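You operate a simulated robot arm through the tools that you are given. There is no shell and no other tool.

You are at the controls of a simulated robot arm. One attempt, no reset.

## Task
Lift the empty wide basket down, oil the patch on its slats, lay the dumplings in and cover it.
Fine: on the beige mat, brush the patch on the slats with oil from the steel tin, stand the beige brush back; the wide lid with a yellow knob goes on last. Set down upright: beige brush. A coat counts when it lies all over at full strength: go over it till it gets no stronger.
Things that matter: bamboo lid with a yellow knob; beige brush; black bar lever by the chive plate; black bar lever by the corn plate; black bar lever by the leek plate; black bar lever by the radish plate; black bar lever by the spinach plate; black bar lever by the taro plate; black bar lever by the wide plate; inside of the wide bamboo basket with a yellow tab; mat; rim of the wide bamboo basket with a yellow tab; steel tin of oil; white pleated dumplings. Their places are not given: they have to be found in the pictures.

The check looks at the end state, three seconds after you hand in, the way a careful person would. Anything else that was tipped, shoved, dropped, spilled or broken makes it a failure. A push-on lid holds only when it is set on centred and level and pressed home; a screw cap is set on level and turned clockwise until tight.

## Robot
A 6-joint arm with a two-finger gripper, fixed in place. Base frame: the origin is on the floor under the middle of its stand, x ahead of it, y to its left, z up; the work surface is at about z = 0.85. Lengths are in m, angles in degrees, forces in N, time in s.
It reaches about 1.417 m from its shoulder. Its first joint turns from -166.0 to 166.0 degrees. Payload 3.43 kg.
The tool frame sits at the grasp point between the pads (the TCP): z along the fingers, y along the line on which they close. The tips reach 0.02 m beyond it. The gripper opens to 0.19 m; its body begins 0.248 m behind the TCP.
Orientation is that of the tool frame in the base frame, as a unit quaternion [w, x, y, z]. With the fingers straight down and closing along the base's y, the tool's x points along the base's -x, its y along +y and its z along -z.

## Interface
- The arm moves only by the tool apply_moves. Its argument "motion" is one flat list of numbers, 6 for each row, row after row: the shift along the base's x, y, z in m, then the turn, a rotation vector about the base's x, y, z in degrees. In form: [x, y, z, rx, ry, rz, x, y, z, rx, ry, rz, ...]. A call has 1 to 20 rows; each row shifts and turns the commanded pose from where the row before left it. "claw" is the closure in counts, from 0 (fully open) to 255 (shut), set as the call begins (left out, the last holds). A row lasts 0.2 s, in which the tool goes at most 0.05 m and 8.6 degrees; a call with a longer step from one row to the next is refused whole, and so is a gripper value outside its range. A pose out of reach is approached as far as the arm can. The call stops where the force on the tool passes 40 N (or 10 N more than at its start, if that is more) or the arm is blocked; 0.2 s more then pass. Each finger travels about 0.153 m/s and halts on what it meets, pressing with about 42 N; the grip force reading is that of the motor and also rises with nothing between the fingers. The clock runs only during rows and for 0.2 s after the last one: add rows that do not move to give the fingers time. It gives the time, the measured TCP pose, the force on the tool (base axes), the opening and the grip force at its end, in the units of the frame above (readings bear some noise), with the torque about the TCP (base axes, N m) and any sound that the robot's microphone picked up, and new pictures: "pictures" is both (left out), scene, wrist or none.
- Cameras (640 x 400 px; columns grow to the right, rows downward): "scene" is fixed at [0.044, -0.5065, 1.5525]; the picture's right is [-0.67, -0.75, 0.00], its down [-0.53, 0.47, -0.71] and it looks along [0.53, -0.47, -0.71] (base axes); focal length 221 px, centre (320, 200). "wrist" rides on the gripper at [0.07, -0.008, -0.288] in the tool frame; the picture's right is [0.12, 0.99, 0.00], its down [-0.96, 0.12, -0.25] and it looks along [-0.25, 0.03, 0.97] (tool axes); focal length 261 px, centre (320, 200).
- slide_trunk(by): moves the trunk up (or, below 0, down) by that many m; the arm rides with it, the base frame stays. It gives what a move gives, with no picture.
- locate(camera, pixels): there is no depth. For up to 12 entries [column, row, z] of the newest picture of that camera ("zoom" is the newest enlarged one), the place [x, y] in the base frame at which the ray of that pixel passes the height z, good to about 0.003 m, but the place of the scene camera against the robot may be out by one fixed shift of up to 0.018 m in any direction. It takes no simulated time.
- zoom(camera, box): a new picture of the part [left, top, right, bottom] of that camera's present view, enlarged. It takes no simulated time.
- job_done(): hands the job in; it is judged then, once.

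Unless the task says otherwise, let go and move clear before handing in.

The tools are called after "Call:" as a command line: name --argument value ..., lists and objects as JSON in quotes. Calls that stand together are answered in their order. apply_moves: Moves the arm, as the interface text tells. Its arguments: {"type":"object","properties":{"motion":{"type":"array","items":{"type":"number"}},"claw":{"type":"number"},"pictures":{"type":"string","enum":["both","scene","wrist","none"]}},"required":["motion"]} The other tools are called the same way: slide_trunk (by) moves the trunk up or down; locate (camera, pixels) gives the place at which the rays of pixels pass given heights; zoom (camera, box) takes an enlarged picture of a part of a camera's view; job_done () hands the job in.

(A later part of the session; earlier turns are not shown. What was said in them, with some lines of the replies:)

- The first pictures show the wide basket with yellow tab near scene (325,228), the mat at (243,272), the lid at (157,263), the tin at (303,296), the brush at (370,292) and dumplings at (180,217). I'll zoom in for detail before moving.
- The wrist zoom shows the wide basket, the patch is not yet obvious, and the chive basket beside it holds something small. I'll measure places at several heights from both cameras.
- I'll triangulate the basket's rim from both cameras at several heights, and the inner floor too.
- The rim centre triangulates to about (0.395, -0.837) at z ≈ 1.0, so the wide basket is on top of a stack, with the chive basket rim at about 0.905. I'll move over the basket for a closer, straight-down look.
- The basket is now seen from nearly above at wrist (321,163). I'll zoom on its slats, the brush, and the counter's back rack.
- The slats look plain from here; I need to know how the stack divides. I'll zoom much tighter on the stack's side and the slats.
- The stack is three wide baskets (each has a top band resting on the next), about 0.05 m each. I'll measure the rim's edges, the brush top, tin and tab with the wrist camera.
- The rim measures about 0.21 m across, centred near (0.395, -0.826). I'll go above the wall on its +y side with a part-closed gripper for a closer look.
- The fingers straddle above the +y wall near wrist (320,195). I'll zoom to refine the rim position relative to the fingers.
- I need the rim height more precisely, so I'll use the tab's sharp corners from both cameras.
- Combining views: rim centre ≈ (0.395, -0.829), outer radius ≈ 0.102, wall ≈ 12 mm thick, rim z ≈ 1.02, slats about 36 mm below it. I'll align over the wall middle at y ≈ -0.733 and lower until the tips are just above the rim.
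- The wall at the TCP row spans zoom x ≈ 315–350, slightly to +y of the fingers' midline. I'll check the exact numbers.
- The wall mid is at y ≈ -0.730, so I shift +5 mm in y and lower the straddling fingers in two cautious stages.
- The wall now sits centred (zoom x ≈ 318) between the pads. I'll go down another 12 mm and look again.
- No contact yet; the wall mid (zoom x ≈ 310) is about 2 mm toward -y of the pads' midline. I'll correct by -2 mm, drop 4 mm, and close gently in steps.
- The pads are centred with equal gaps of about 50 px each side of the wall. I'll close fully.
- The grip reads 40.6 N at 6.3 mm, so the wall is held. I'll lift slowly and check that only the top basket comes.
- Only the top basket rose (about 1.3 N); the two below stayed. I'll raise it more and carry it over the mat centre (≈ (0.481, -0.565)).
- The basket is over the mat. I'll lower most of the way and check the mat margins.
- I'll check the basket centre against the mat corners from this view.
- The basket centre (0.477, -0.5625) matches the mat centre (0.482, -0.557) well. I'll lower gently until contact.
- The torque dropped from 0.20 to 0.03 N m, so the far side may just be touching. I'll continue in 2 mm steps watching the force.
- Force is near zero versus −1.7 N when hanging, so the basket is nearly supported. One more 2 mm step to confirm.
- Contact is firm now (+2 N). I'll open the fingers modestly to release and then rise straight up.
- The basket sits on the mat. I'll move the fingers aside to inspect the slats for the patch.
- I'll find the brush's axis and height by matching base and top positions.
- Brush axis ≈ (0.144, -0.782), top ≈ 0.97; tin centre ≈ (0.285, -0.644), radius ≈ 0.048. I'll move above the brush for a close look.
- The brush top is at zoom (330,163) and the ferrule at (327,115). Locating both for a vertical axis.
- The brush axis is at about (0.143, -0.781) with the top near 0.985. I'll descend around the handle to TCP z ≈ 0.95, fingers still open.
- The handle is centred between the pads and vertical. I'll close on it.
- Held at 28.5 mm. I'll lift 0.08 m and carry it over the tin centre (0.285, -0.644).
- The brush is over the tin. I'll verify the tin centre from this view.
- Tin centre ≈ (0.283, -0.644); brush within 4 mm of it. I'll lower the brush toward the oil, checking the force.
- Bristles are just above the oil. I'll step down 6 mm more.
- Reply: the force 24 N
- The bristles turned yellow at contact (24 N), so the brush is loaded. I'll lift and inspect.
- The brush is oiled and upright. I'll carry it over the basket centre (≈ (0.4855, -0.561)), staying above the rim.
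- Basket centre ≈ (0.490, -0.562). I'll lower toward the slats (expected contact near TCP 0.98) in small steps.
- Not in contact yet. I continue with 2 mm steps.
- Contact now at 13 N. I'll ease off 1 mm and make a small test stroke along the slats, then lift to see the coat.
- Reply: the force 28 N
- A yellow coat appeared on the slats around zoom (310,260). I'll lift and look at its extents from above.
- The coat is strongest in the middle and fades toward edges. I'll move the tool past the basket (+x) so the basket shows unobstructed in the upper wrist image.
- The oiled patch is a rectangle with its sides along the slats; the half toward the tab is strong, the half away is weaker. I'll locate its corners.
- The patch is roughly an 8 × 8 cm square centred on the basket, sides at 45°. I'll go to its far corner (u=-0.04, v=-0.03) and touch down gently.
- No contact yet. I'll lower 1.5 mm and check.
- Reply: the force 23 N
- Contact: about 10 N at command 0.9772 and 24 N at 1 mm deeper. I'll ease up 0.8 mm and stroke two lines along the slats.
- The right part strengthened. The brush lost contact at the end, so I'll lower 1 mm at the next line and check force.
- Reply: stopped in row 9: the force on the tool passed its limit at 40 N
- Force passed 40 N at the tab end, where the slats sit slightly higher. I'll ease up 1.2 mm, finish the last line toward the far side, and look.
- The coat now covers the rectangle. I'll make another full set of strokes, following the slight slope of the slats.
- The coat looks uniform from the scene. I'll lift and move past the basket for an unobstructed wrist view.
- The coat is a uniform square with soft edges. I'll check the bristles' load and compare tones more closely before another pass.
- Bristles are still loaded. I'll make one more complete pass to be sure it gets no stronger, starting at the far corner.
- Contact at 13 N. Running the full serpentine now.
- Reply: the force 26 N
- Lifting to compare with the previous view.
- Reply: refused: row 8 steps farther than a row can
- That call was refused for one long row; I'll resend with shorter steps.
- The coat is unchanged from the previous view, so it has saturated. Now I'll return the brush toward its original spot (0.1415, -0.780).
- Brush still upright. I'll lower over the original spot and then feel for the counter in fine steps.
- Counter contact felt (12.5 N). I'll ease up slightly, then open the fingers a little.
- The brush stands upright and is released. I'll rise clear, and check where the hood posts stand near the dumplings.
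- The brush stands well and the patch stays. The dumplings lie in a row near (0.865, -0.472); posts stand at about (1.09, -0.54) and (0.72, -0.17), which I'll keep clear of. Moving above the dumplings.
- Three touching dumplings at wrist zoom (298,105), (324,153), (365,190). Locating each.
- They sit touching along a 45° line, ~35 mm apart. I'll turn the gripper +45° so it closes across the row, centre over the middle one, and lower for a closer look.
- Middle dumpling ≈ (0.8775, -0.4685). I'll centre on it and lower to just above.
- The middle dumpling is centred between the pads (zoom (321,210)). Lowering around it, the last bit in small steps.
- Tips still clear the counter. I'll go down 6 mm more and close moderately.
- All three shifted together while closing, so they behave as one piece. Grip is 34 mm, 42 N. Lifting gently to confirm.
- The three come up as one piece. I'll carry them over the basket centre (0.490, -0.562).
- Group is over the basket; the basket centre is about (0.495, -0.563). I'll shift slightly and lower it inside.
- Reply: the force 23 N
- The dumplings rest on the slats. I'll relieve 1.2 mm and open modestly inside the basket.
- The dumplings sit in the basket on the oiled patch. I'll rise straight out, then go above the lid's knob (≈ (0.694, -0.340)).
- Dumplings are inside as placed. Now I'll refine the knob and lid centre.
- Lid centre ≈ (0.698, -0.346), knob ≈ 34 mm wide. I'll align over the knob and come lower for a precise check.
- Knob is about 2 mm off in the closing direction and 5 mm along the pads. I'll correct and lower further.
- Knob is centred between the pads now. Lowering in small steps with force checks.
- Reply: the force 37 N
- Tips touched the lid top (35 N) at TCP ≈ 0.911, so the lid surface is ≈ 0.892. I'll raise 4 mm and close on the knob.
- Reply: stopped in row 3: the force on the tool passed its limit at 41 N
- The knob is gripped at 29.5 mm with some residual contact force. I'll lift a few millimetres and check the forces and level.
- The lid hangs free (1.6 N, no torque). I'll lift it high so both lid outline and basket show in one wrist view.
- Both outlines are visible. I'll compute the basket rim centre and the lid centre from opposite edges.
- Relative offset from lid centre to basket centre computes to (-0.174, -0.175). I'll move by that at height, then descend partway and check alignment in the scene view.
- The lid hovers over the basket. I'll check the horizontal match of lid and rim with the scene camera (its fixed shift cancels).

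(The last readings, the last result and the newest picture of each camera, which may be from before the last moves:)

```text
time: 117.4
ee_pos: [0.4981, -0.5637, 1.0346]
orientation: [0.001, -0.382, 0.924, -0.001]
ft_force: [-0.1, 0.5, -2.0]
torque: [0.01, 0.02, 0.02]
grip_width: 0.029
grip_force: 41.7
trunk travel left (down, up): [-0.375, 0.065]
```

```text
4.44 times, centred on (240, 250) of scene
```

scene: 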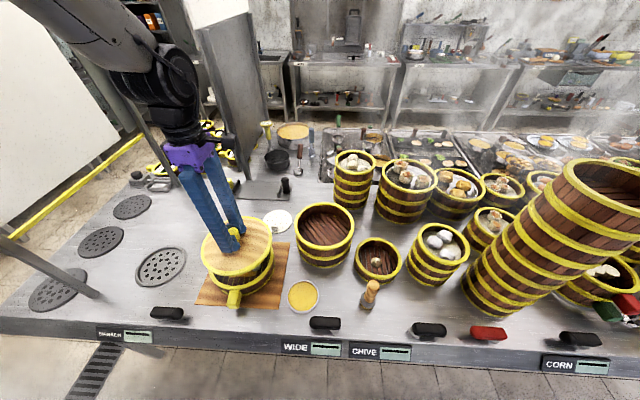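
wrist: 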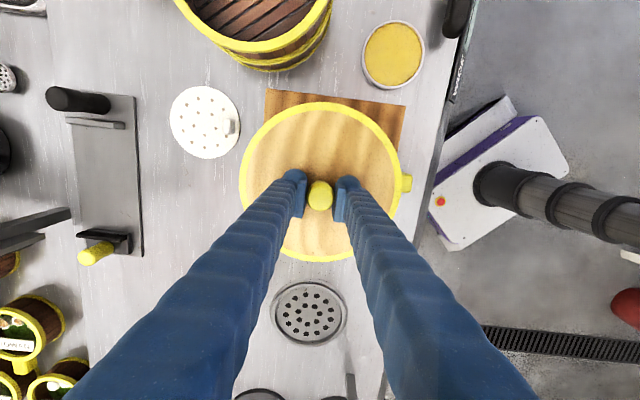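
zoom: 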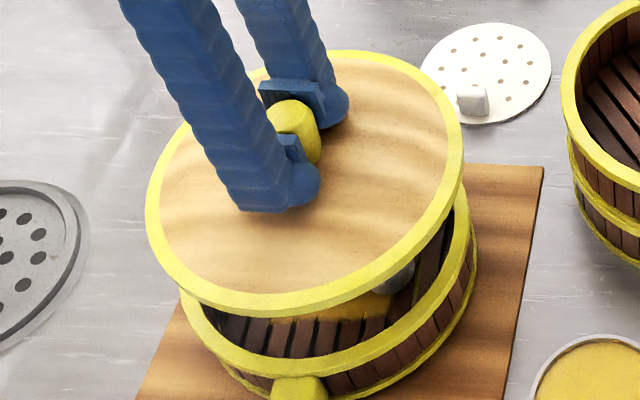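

The scene measurement hints the lid may sit some millimetres toward −v; parallax makes this uncertain, so I'll lower the lid to just above the rim, where I can compare the outlines directly.

Call:
apply_moves --motion '[0, 0, -0.02, 0, 0, 0, 0, 0, -0.02, 0, 0, 0, 0, 0, -0.01, 0, 0, 0, 0, 0, 0, 0, 0, 0]' --pictures "both"

Call:
zoom --camera "scene" --box '[195, 215, 290, 300]'

Call:
zoom --camera "wrist" --box '[220, 90, 430, 280]'

```text
time: 118.4
ee_pos: [0.4971, -0.5617, 0.9845]
orientation: [0.001, -0.382, 0.924, -0.002]
ft_force: [0.1, 0.1, -1.5]
torque: [-0.02, -0.02, 0.02]
grip_width: 0.0293
grip_force: 41.7
trunk travel left (down, up): [-0.375, 0.065]
```

scene: 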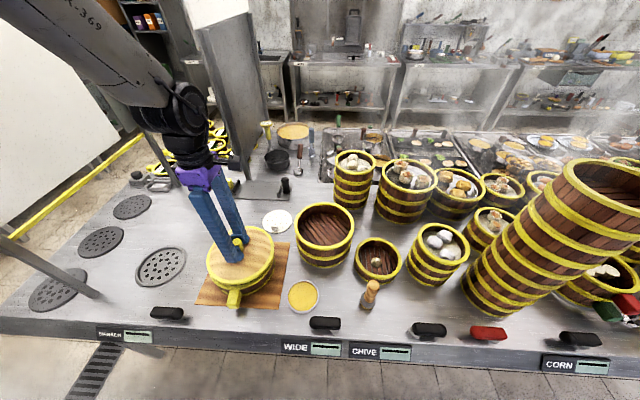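
wrist: 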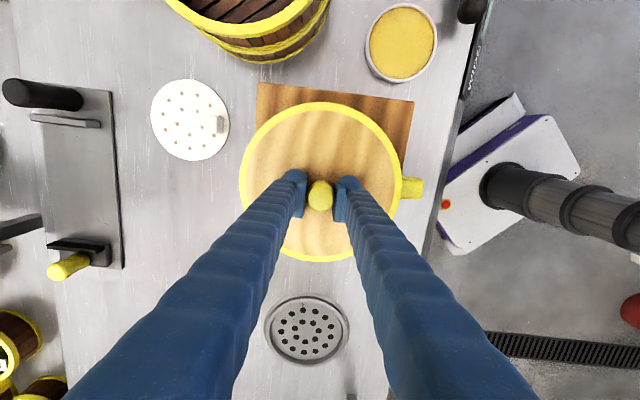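

```text
4.71 times, centred on (242, 258) of scene
```

zoom: 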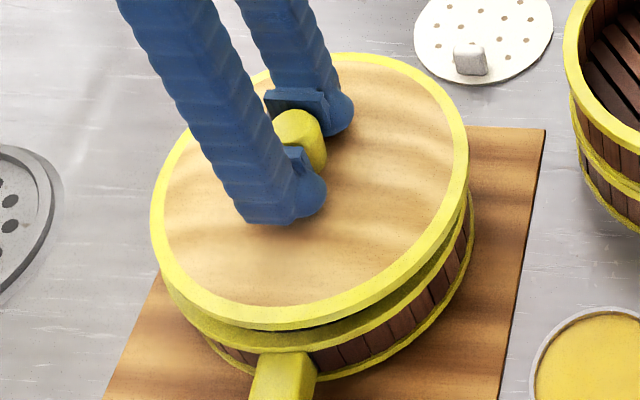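

```text
2.11 times, centred on (325, 185) of wrist
```

zoom: 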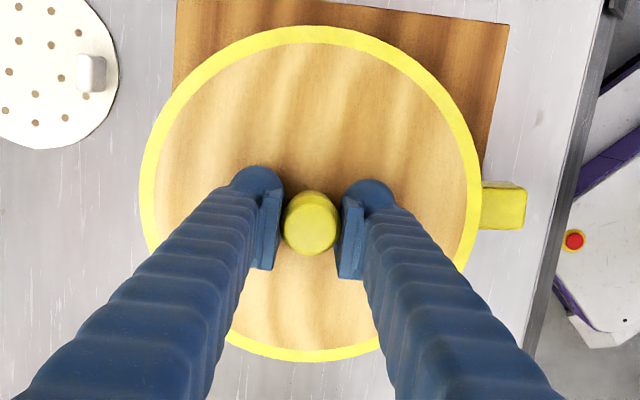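

I'll zoom on near, far, left and right edges to judge the lid's offset or tilt against the rim precisely.

Call:
zoom --camera "scene" --box '[215, 268, 255, 298]'

Call:
zoom --camera "scene" --box '[198, 230, 228, 280]'

Call:
zoom --camera "scene" --box '[255, 225, 285, 275]'

Call:
zoom --camera "scene" --box '[235, 218, 280, 245]'

```text
13.33 times, centred on (235, 283) of scene
```

zoom: 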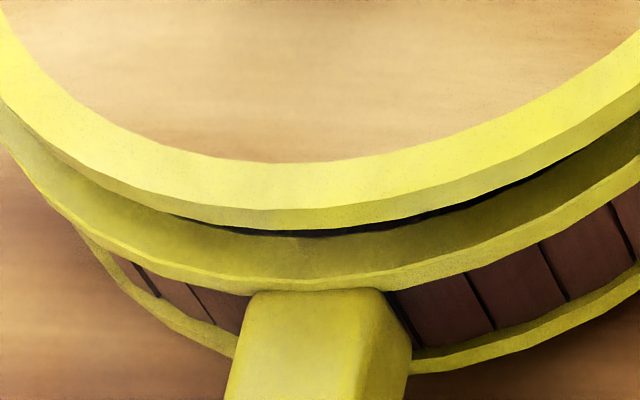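

```text
8.00 times, centred on (213, 255) of scene
```

zoom: 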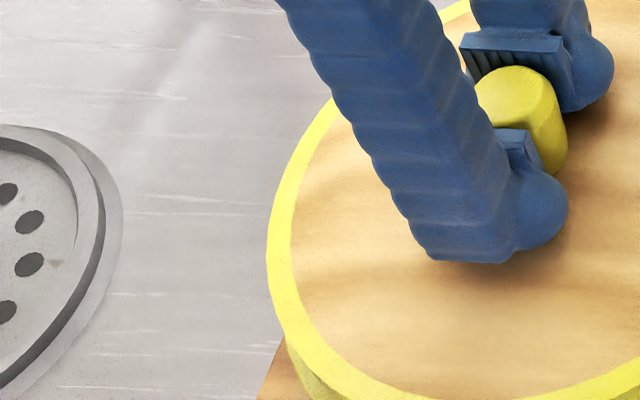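

```text
8.00 times, centred on (270, 250) of scene
```

zoom: 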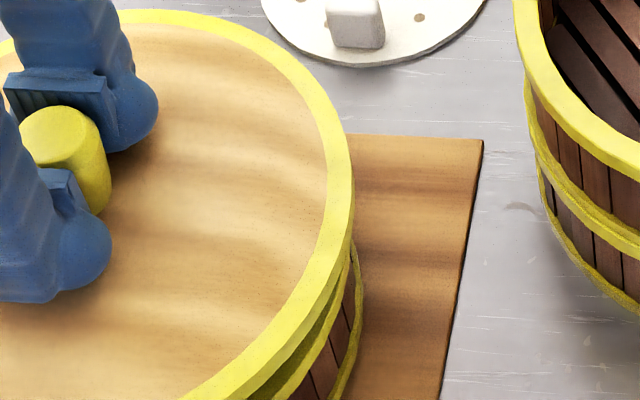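

```text
14.22 times, centred on (258, 232) of scene
```

zoom: 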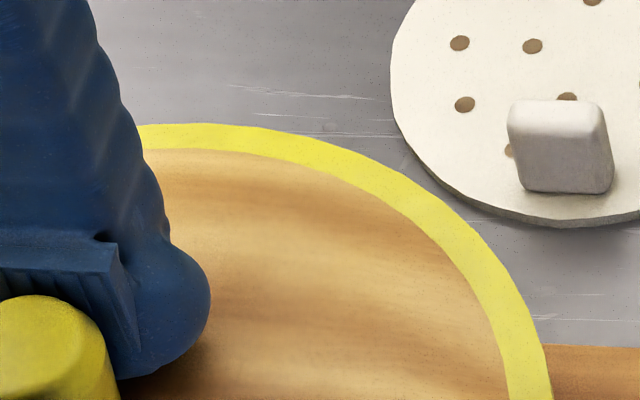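

Scene and wrist estimates differ by several mm. I'll use the basket's tab, still visible in the wrist view, as an independent reference.

Call:
zoom --camera "wrist" --box '[385, 160, 440, 215]'

Call:
locate --camera "wrist" --pixels '[[423.1, 187.4, 0.9], [412.2, 187.4, 0.9], [319.8, 188.1, 0.961], [423.1, 187.4, 0.91]]'

```text
7.27 times, centred on (412, 188) of wrist
```

zoom: 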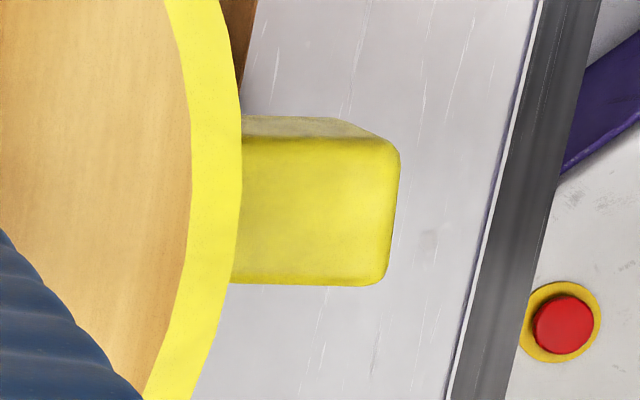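

```text
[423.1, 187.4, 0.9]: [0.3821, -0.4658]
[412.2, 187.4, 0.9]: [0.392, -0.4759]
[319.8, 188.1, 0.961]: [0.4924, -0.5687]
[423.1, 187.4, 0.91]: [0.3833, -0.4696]
```

The wrist data (tab and rim) say the lid is aligned within about 2 mm; the scene data suggest it is a few mm toward −v. I'll lower a bit more, where parallax vanishes, and recheck.

Call:
apply_moves --motion '[0, 0, -0.006, 0, 0, 0, 0, 0, -0.006, 0, 0, 0, 0, 0, 0, 0, 0, 0]' --pictures "none"

Call:
apply_moves --motion '[0, 0, -0.005, 0, 0, 0, 0, 0, 0, 0, 0, 0]' --pictures "none"

Call:
zoom --camera "scene" --box '[195, 220, 290, 300]'

Call:
zoom --camera "scene" --box '[200, 250, 230, 295]'

Call:
zoom --camera "scene" --box '[250, 240, 280, 285]'

```text
time: 119.2
ee_pos: [0.4973, -0.5618, 0.9734]
orientation: [0.001, -0.383, 0.924, -0.001]
ft_force: [0.0, 0.7, -1.1]
torque: [0.02, 0.0, 0.0]
grip_width: 0.0292
grip_force: 42.3
trunk travel left (down, up): [-0.375, 0.065]
```

```text
time: 119.8
ee_pos: [0.4986, -0.5617, 0.9686]
orientation: [0.001, -0.383, 0.924, -0.001]
ft_force: [0.8, 2.2, 4.6]
torque: [-0.32, 0.21, -0.01]
grip_width: 0.0292
grip_force: 41.9
trunk travel left (down, up): [-0.375, 0.065]
```

```text
5.00 times, centred on (242, 260) of scene
```

zoom: 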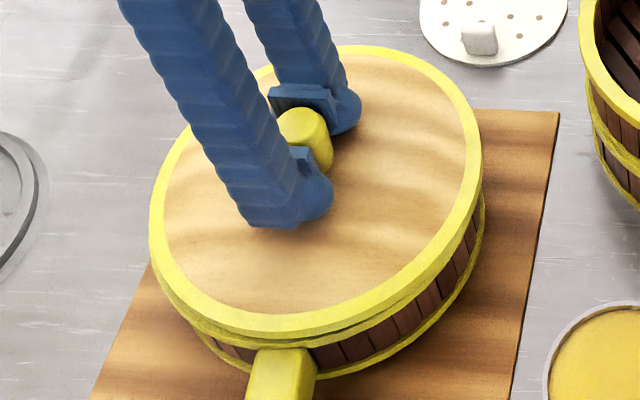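

```text
8.89 times, centred on (215, 272) of scene
```

zoom: 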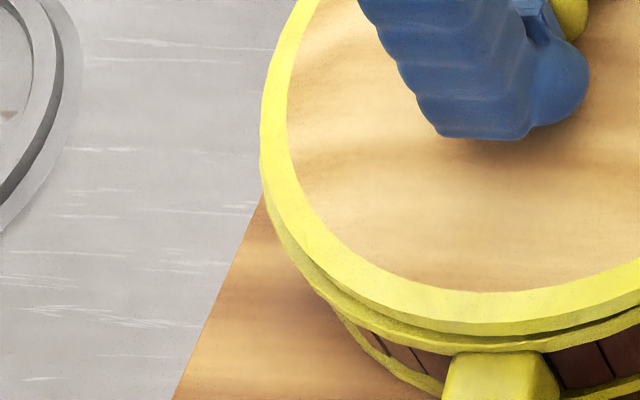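

```text
8.89 times, centred on (265, 262) of scene
```

zoom: 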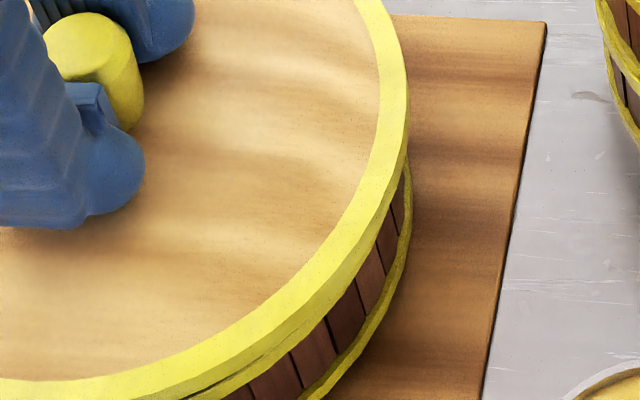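

Contact at TCP 0.9686 with the reaction at the −v side means the lid is offset toward −v, agreeing with the scene view. I'll lift 5 mm, shift +5 mm along +v (both +x and +y), and try again.

Call:
apply_moves --motion '[0, 0, 0.006, 0, 0, 0, 0.0036, 0.0036, 0, 0, 0, 0, 0, 0, 0, 0, 0, 0]' --pictures "none"

Call:
apply_moves --motion '[0, 0, -0.004, 0, 0, 0, 0, 0, -0.002, 0, 0, 0, 0, 0, 0, 0, 0, 0]' --pictures "none"

Call:
zoom --camera "scene" --box '[195, 220, 290, 300]'

```text
time: 120.6
ee_pos: [0.5003, -0.5594, 0.9752]
orientation: [0.001, -0.382, 0.924, -0.002]
ft_force: [0.0, 0.3, -0.6]
torque: [-0.03, 0.0, 0.0]
grip_width: 0.0293
grip_force: 42.1
trunk travel left (down, up): [-0.375, 0.065]
```

```text
time: 121.4
ee_pos: [0.4993, -0.5599, 0.9691]
orientation: [0.001, -0.383, 0.924, -0.002]
ft_force: [0.7, 0.3, -1.9]
torque: [0.01, 0.0, -0.02]
grip_width: 0.0292
grip_force: 42.0
trunk travel left (down, up): [-0.375, 0.065]
```

```text
5.00 times, centred on (242, 260) of scene
```

zoom: 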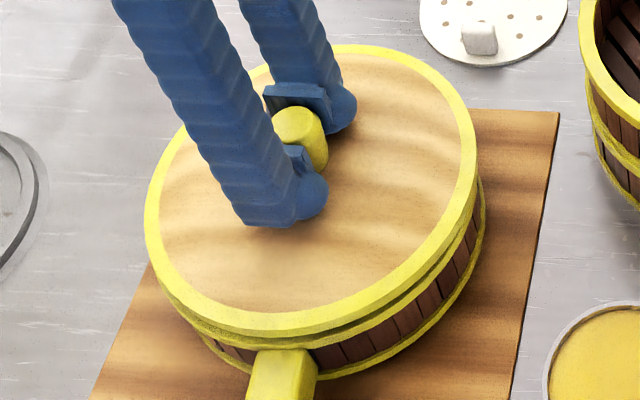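

No contact now at the same height, so the shift helped. I continue lowering in 2 mm steps.

Call:
apply_moves --motion '[0, 0, -0.002, 0, 0, 0, 0, 0, 0, 0, 0, 0]' --pictures "none"

Call:
apply_moves --motion '[0, 0, -0.002, 0, 0, 0, 0, 0, 0, 0, 0, 0]' --pictures "none"

```text
time: 122.0
ee_pos: [0.5003, -0.5611, 0.968]
orientation: [0.001, -0.383, 0.924, -0.001]
ft_force: [0.3, -0.3, -1.7]
torque: [-0.01, 0.0, -0.01]
grip_width: 0.0295
grip_force: 42.0
trunk travel left (down, up): [-0.375, 0.065]
```

```text
time: 122.6
ee_pos: [0.4988, -0.5614, 0.9666]
orientation: [0.0, -0.383, 0.924, -0.003]
ft_force: [-0.9, 0.3, -0.4]
torque: [-0.01, 0.01, 0.0]
grip_width: 0.0295
grip_force: 41.9
trunk travel left (down, up): [-0.375, 0.065]
```

Call:
apply_moves --motion '[0, 0, -0.002, 0, 0, 0, 0, 0, 0, 0, 0, 0]' --pictures "none"

Call:
apply_moves --motion '[0, 0, -0.002, 0, 0, 0, 0, 0, 0, 0, 0, 0]' --pictures "none"

Call:
zoom --camera "scene" --box '[195, 220, 290, 300]'

```text
time: 123.2
ee_pos: [0.4992, -0.5607, 0.9646]
orientation: [0.001, -0.383, 0.924, -0.001]
ft_force: [-0.8, 1.2, -0.9]
torque: [-0.03, -0.02, 0.0]
grip_width: 0.0291
grip_force: 42.5
trunk travel left (down, up): [-0.375, 0.065]
```

```text
time: 123.8
ee_pos: [0.5009, -0.5615, 0.9619]
orientation: [0.001, -0.383, 0.924, -0.003]
ft_force: [-1.4, -1.2, 20.0]
torque: [0.02, 0.19, -0.05]
grip_width: 0.0294
grip_force: 41.7
trunk travel left (down, up): [-0.375, 0.065]
```

```text
5.00 times, centred on (242, 260) of scene
```

zoom: 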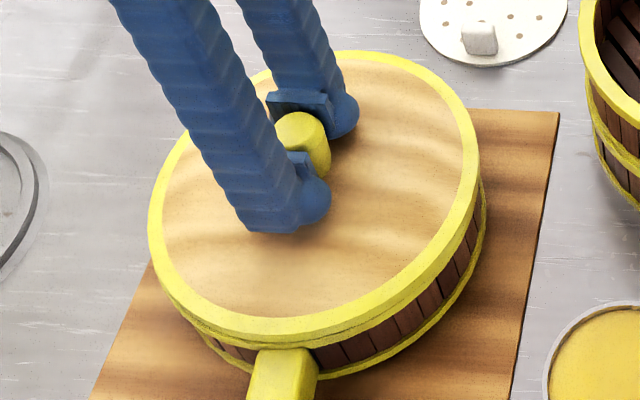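

Even contact now: 20 N with almost no torque, so the lid bears all round. I'll look closely at the seam before pressing.

Call:
zoom --camera "scene" --box '[200, 262, 235, 297]'

Call:
zoom --camera "scene" --box '[245, 248, 280, 288]'

Call:
zoom --camera "wrist" --box '[220, 90, 430, 280]'

```text
11.43 times, centred on (218, 280) of scene
```

zoom: 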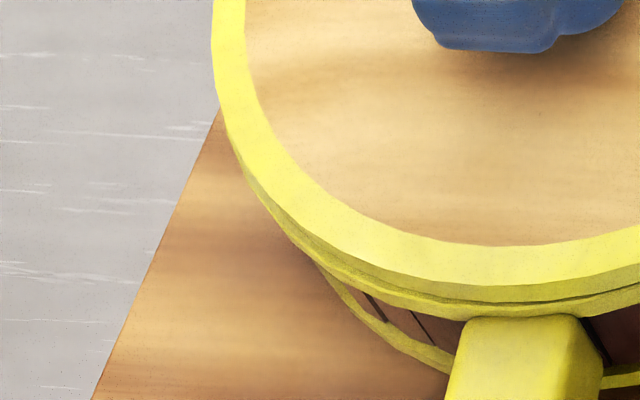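

```text
10.00 times, centred on (262, 268) of scene
```

zoom: 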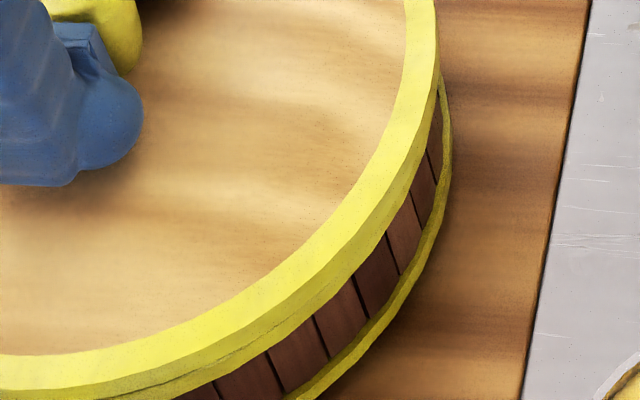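

```text
2.11 times, centred on (325, 185) of wrist
```

zoom: 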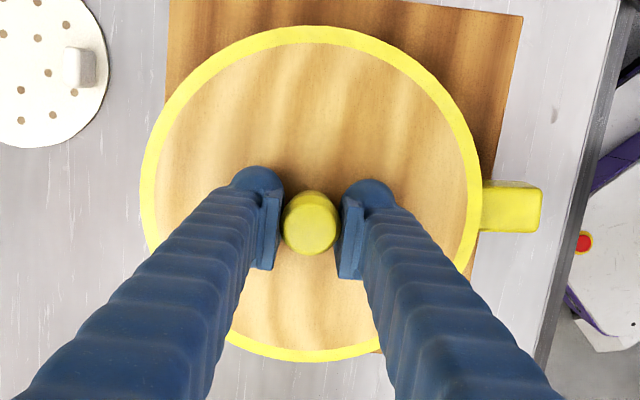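

The seam looks closed all round and the outlines agree within about 2–3 mm. I'll press down in small steps to push it home and listen for a sound.

Call:
apply_moves --motion '[0, 0, -0.001, 0, 0, 0, 0, 0, 0, 0, 0, 0]' --pictures "none"

```text
time: 124.4
ee_pos: [0.4997, -0.5611, 0.9636]
orientation: [0.001, -0.382, 0.924, -0.003]
ft_force: [0.4, -5.4, 32.4]
torque: [-0.12, 0.25, 0.05]
grip_width: 0.0293
grip_force: 42.2
trunk travel left (down, up): [-0.375, 0.065]
```

Rigid contact at 32 N, no sound yet. I'll press a little more, ratcheting gently.

Call:
apply_moves --motion '[0, 0, -0.0005, 0, 0, 0, 0, 0, 0, 0, 0, 0]' --pictures "none"

Call:
zoom --camera "scene" --box '[215, 268, 255, 298]'

Call:
zoom --camera "scene" --box '[190, 220, 290, 300]'

```text
time: 125.1
ee_pos: [0.5003, -0.5603, 0.9631]
orientation: [0.001, -0.383, 0.924, -0.003]
ft_force: [-5.2, 1.6, 14.5]
torque: [0.52, 0.36, 0.05]
grip_width: 0.029
grip_force: 42.2
trunk travel left (down, up): [-0.375, 0.065]
stopped in row 2: the force on the tool passed its limit at 44 N (the readings are from after the stop); the commanded pose is now the measured one
```

```text
13.33 times, centred on (235, 283) of scene
```

zoom: 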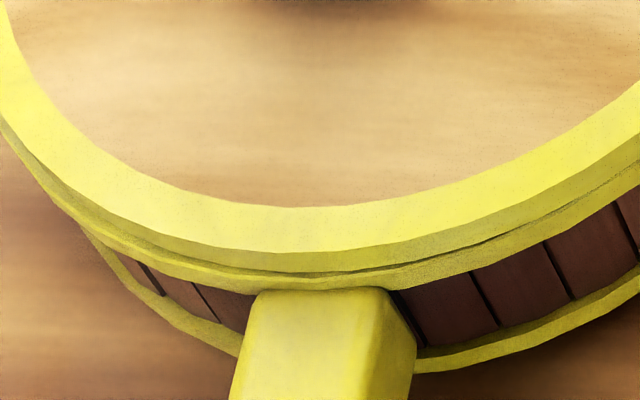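

```text
5.00 times, centred on (240, 260) of scene
```

zoom: 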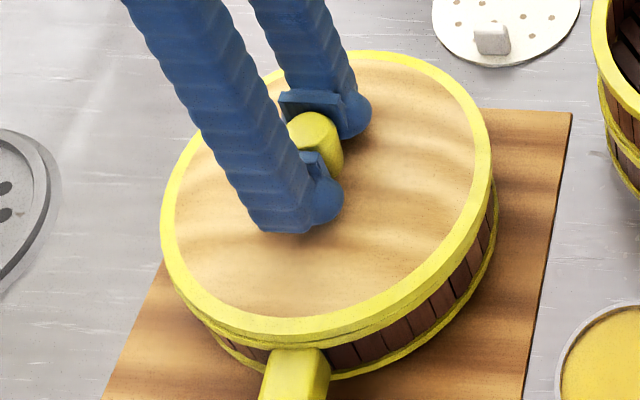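

Pressed to 44 N; the seam is shut with the lid flush on the rim. I'll relieve the pressure, open the fingers and rise straight up.

Call:
apply_moves --motion '[0, 0, 0.0005, 0, 0, 0, 0, 0, 0, 0, 0, 0]' --pictures "none"

Call:
apply_moves --motion '[0, 0, 0, 0, 0, 0, 0, 0, 0, 0, 0, 0]' --claw 170 --pictures "none"

Call:
zoom --camera "scene" --box '[190, 220, 290, 300]'

Call:
zoom --camera "wrist" --box '[220, 90, 430, 280]'

```text
time: 125.7
ee_pos: [0.4983, -0.5602, 0.9634]
orientation: [0.002, -0.383, 0.924, -0.003]
ft_force: [-6.6, 3.8, 12.6]
torque: [0.1, 0.33, -0.04]
grip_width: 0.0291
grip_force: 42.0
trunk travel left (down, up): [-0.375, 0.065]
```

```text
time: 126.3
ee_pos: [0.5016, -0.5618, 0.9617]
orientation: [0.001, -0.383, 0.924, -0.002]
ft_force: [0.9, 1.0, 0.0]
torque: [0.01, 0.01, -0.03]
grip_width: 0.0634
grip_force: 0.0
trunk travel left (down, up): [-0.375, 0.065]
```

```text
5.00 times, centred on (240, 260) of scene
```

zoom: 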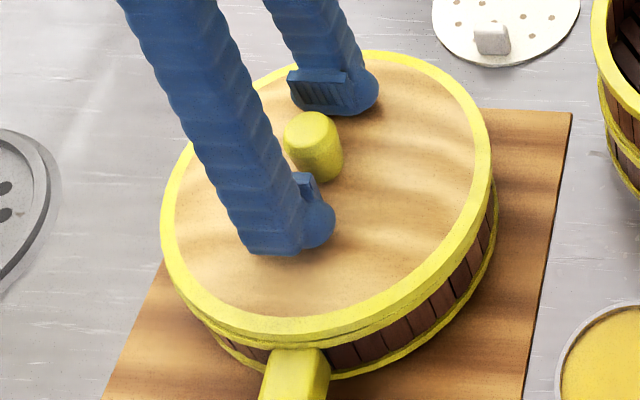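

```text
2.11 times, centred on (325, 185) of wrist
```

zoom: 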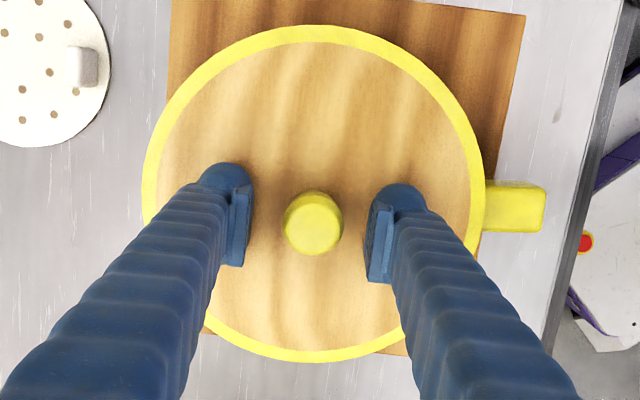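

The lid stayed put on release. I'll rise and move back to inspect it from above and from the scene camera.

Call:
apply_moves --motion '[0, 0, 0.02, 0, 0, 0, 0, 0, 0.04, 0, 0, 0, 0, 0, 0.045, 0, 0, 0, 0, 0, 0.045, 0, 0, 0, 0.02, 0.02, 0.03, 0, 0, 0, 0.03, 0.03, 0.02, 0, 0, 0, 0.03, 0.03, 0.02, 0, 0, 0, 0.02, 0.02, 0.02, 0, 0, 0, 0, 0, 0, 0, 0, 0]' --claw 130 --pictures "both"

Call:
zoom --camera "wrist" --box '[260, 60, 400, 190]'

Call:
zoom --camera "scene" --box '[190, 220, 290, 310]'

```text
time: 128.3
ee_pos: [0.6002, -0.4578, 1.1996]
orientation: [0.001, -0.382, 0.924, -0.002]
ft_force: [0.2, -0.1, -0.9]
torque: [0.02, 0.0, 0.02]
grip_width: 0.0931
grip_force: 0.0
trunk travel left (down, up): [-0.375, 0.065]
```

scene: 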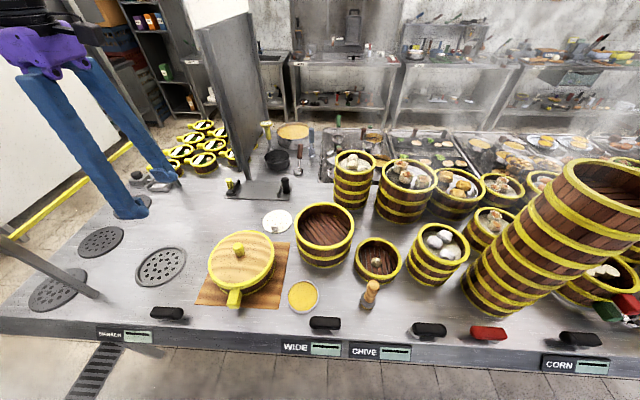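
wrist: 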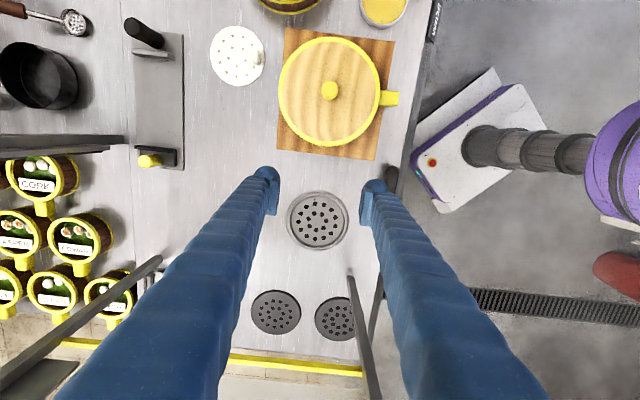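

```text
3.08 times, centred on (330, 125) of wrist
```

zoom: 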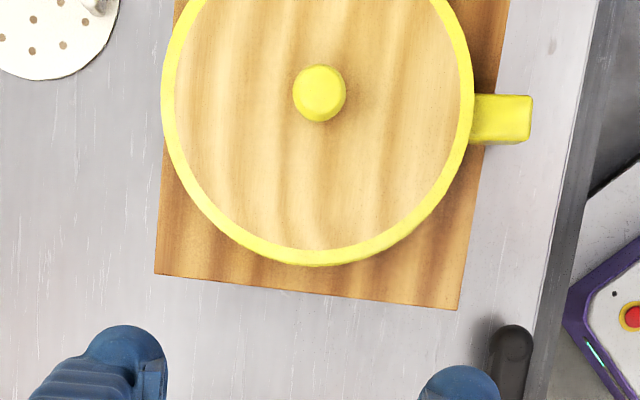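

```text
4.44 times, centred on (240, 265) of scene
```

zoom: 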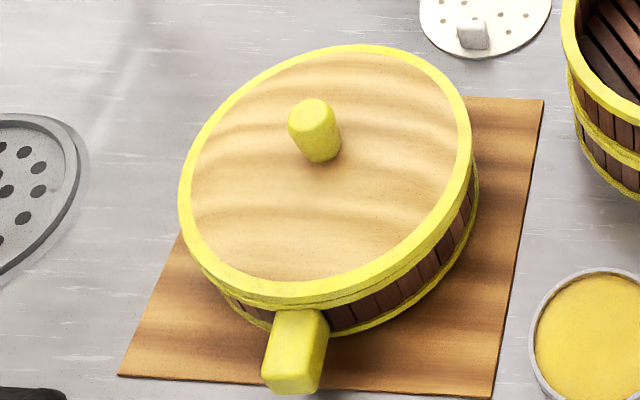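

The lid sits on the basket. I'll zoom around its edge from above to check that it is centred and level.

Call:
zoom --camera "wrist" --box '[270, 30, 400, 155]'

Call:
zoom --camera "wrist" --box '[270, 100, 340, 155]'

Call:
zoom --camera "wrist" --box '[340, 70, 405, 150]'

Call:
zoom --camera "scene" --box '[200, 262, 240, 300]'

Call:
zoom --camera "scene" --box '[243, 245, 283, 290]'

```text
3.20 times, centred on (335, 92) of wrist
```

zoom: 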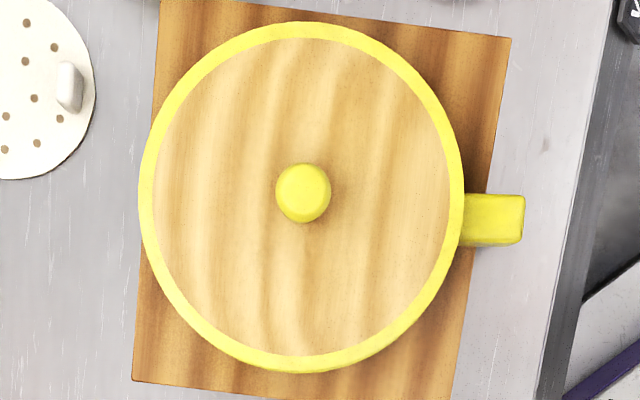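

```text
7.27 times, centred on (305, 128) of wrist
```

zoom: 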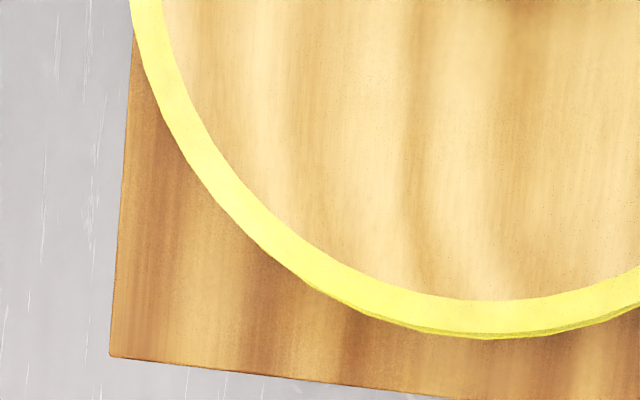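

```text
5.00 times, centred on (372, 110) of wrist
```

zoom: 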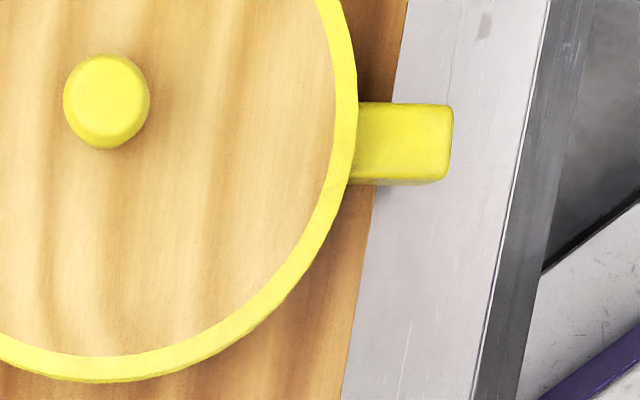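

```text
10.53 times, centred on (220, 281) of scene
```

zoom: 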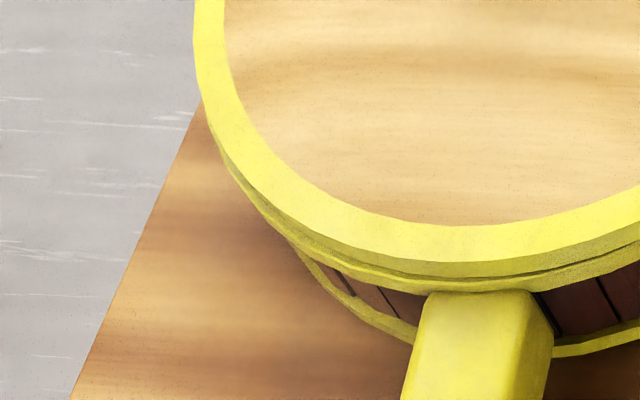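

```text
8.89 times, centred on (263, 268) of scene
```

zoom: 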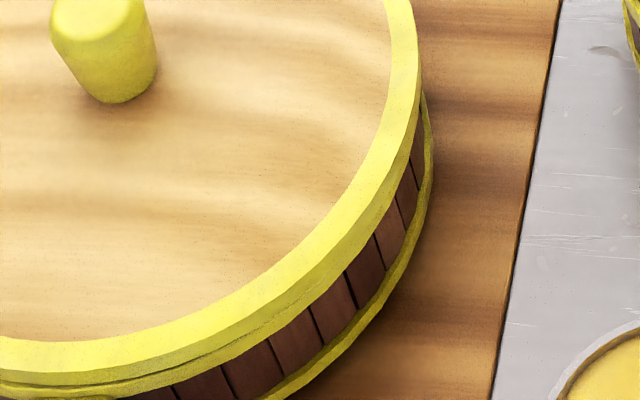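

By the tab reference the lid is centred within about 1 mm. Final check of the brush, the stack and the rest of the counter before handing in.

Call:
apply_moves --motion '[-0.01, 0.01, 0.04, 0, 0, 0, -0.02, 0.02, 0.04, 0, 0, 0, -0.02, 0.02, 0.03, 0, 0, 0, 0, 0, 0, 0, 0, 0]' --pictures "both"

Call:
zoom --camera "scene" --box '[280, 190, 420, 330]'

Call:
zoom --camera "scene" --box '[20, 180, 300, 340]'

```text
time: 129.3
ee_pos: [0.553, -0.4072, 1.3099]
orientation: [0.001, -0.383, 0.924, -0.002]
ft_force: [0.7, 0.0, -0.3]
torque: [-0.01, 0.06, 0.01]
grip_width: 0.0931
grip_force: 0.0
trunk travel left (down, up): [-0.375, 0.065]
```

scene: 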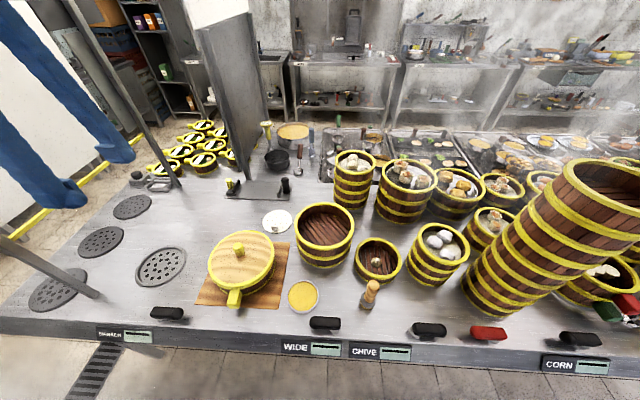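
wrist: 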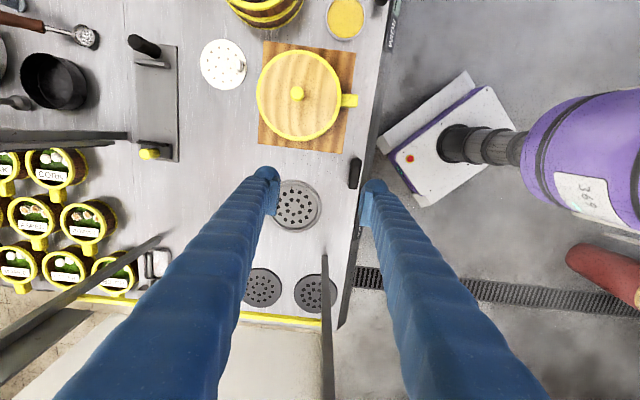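

```text
2.86 times, centred on (350, 260) of scene
```

zoom: 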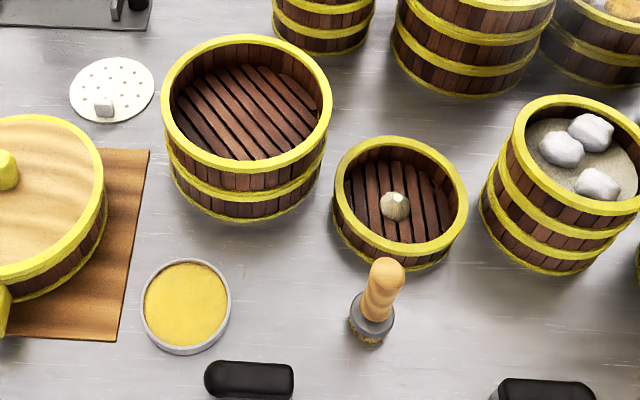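

```text
2.29 times, centred on (160, 260) of scene
```

zoom: 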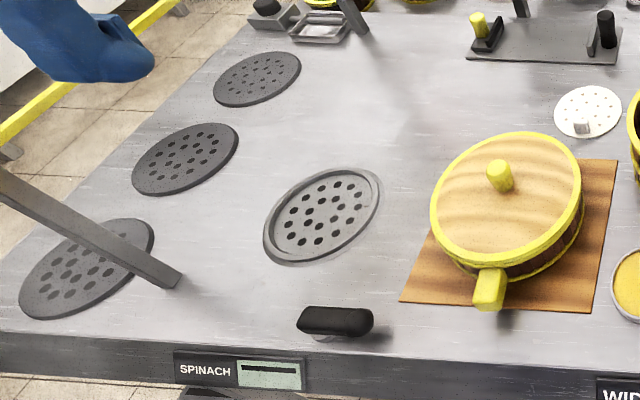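

The pictures show the lid centred on the basket on the mat, dumplings inside, brush standing upright at (370,292), and the tin, stack and levers undisturbed, with the arm clear. I'm handing the job in.

Call:
job_done

```text
The job is handed in.
```

I handed in the job with every step done: the wide basket is on the mat, oiled, filled and covered. No result has come back from the check.

- **Basket:** I lifted the top basket off its stack and set it in the middle of the mat. The two baskets under it stayed where they were.
- **Oil:** I dipped the brush in the tin once and went over the patch in full passes. The last pass looked no stronger than the one before it.
- **Brush:** It stands upright back in its original place.
- **Dumplings:** All three lifted as one piece and now sit on the slats.
- **Lid:** It is on the basket, centred within about 1–3 mm by my measurements. It sits flush all round and was pressed down with 44 N. I heard no click, so I can't confirm whether it is the kind that snaps home.

I left all the levers untouched, since the task did not ask for them. The last pictures show nothing else tipped, shoved or spilled.
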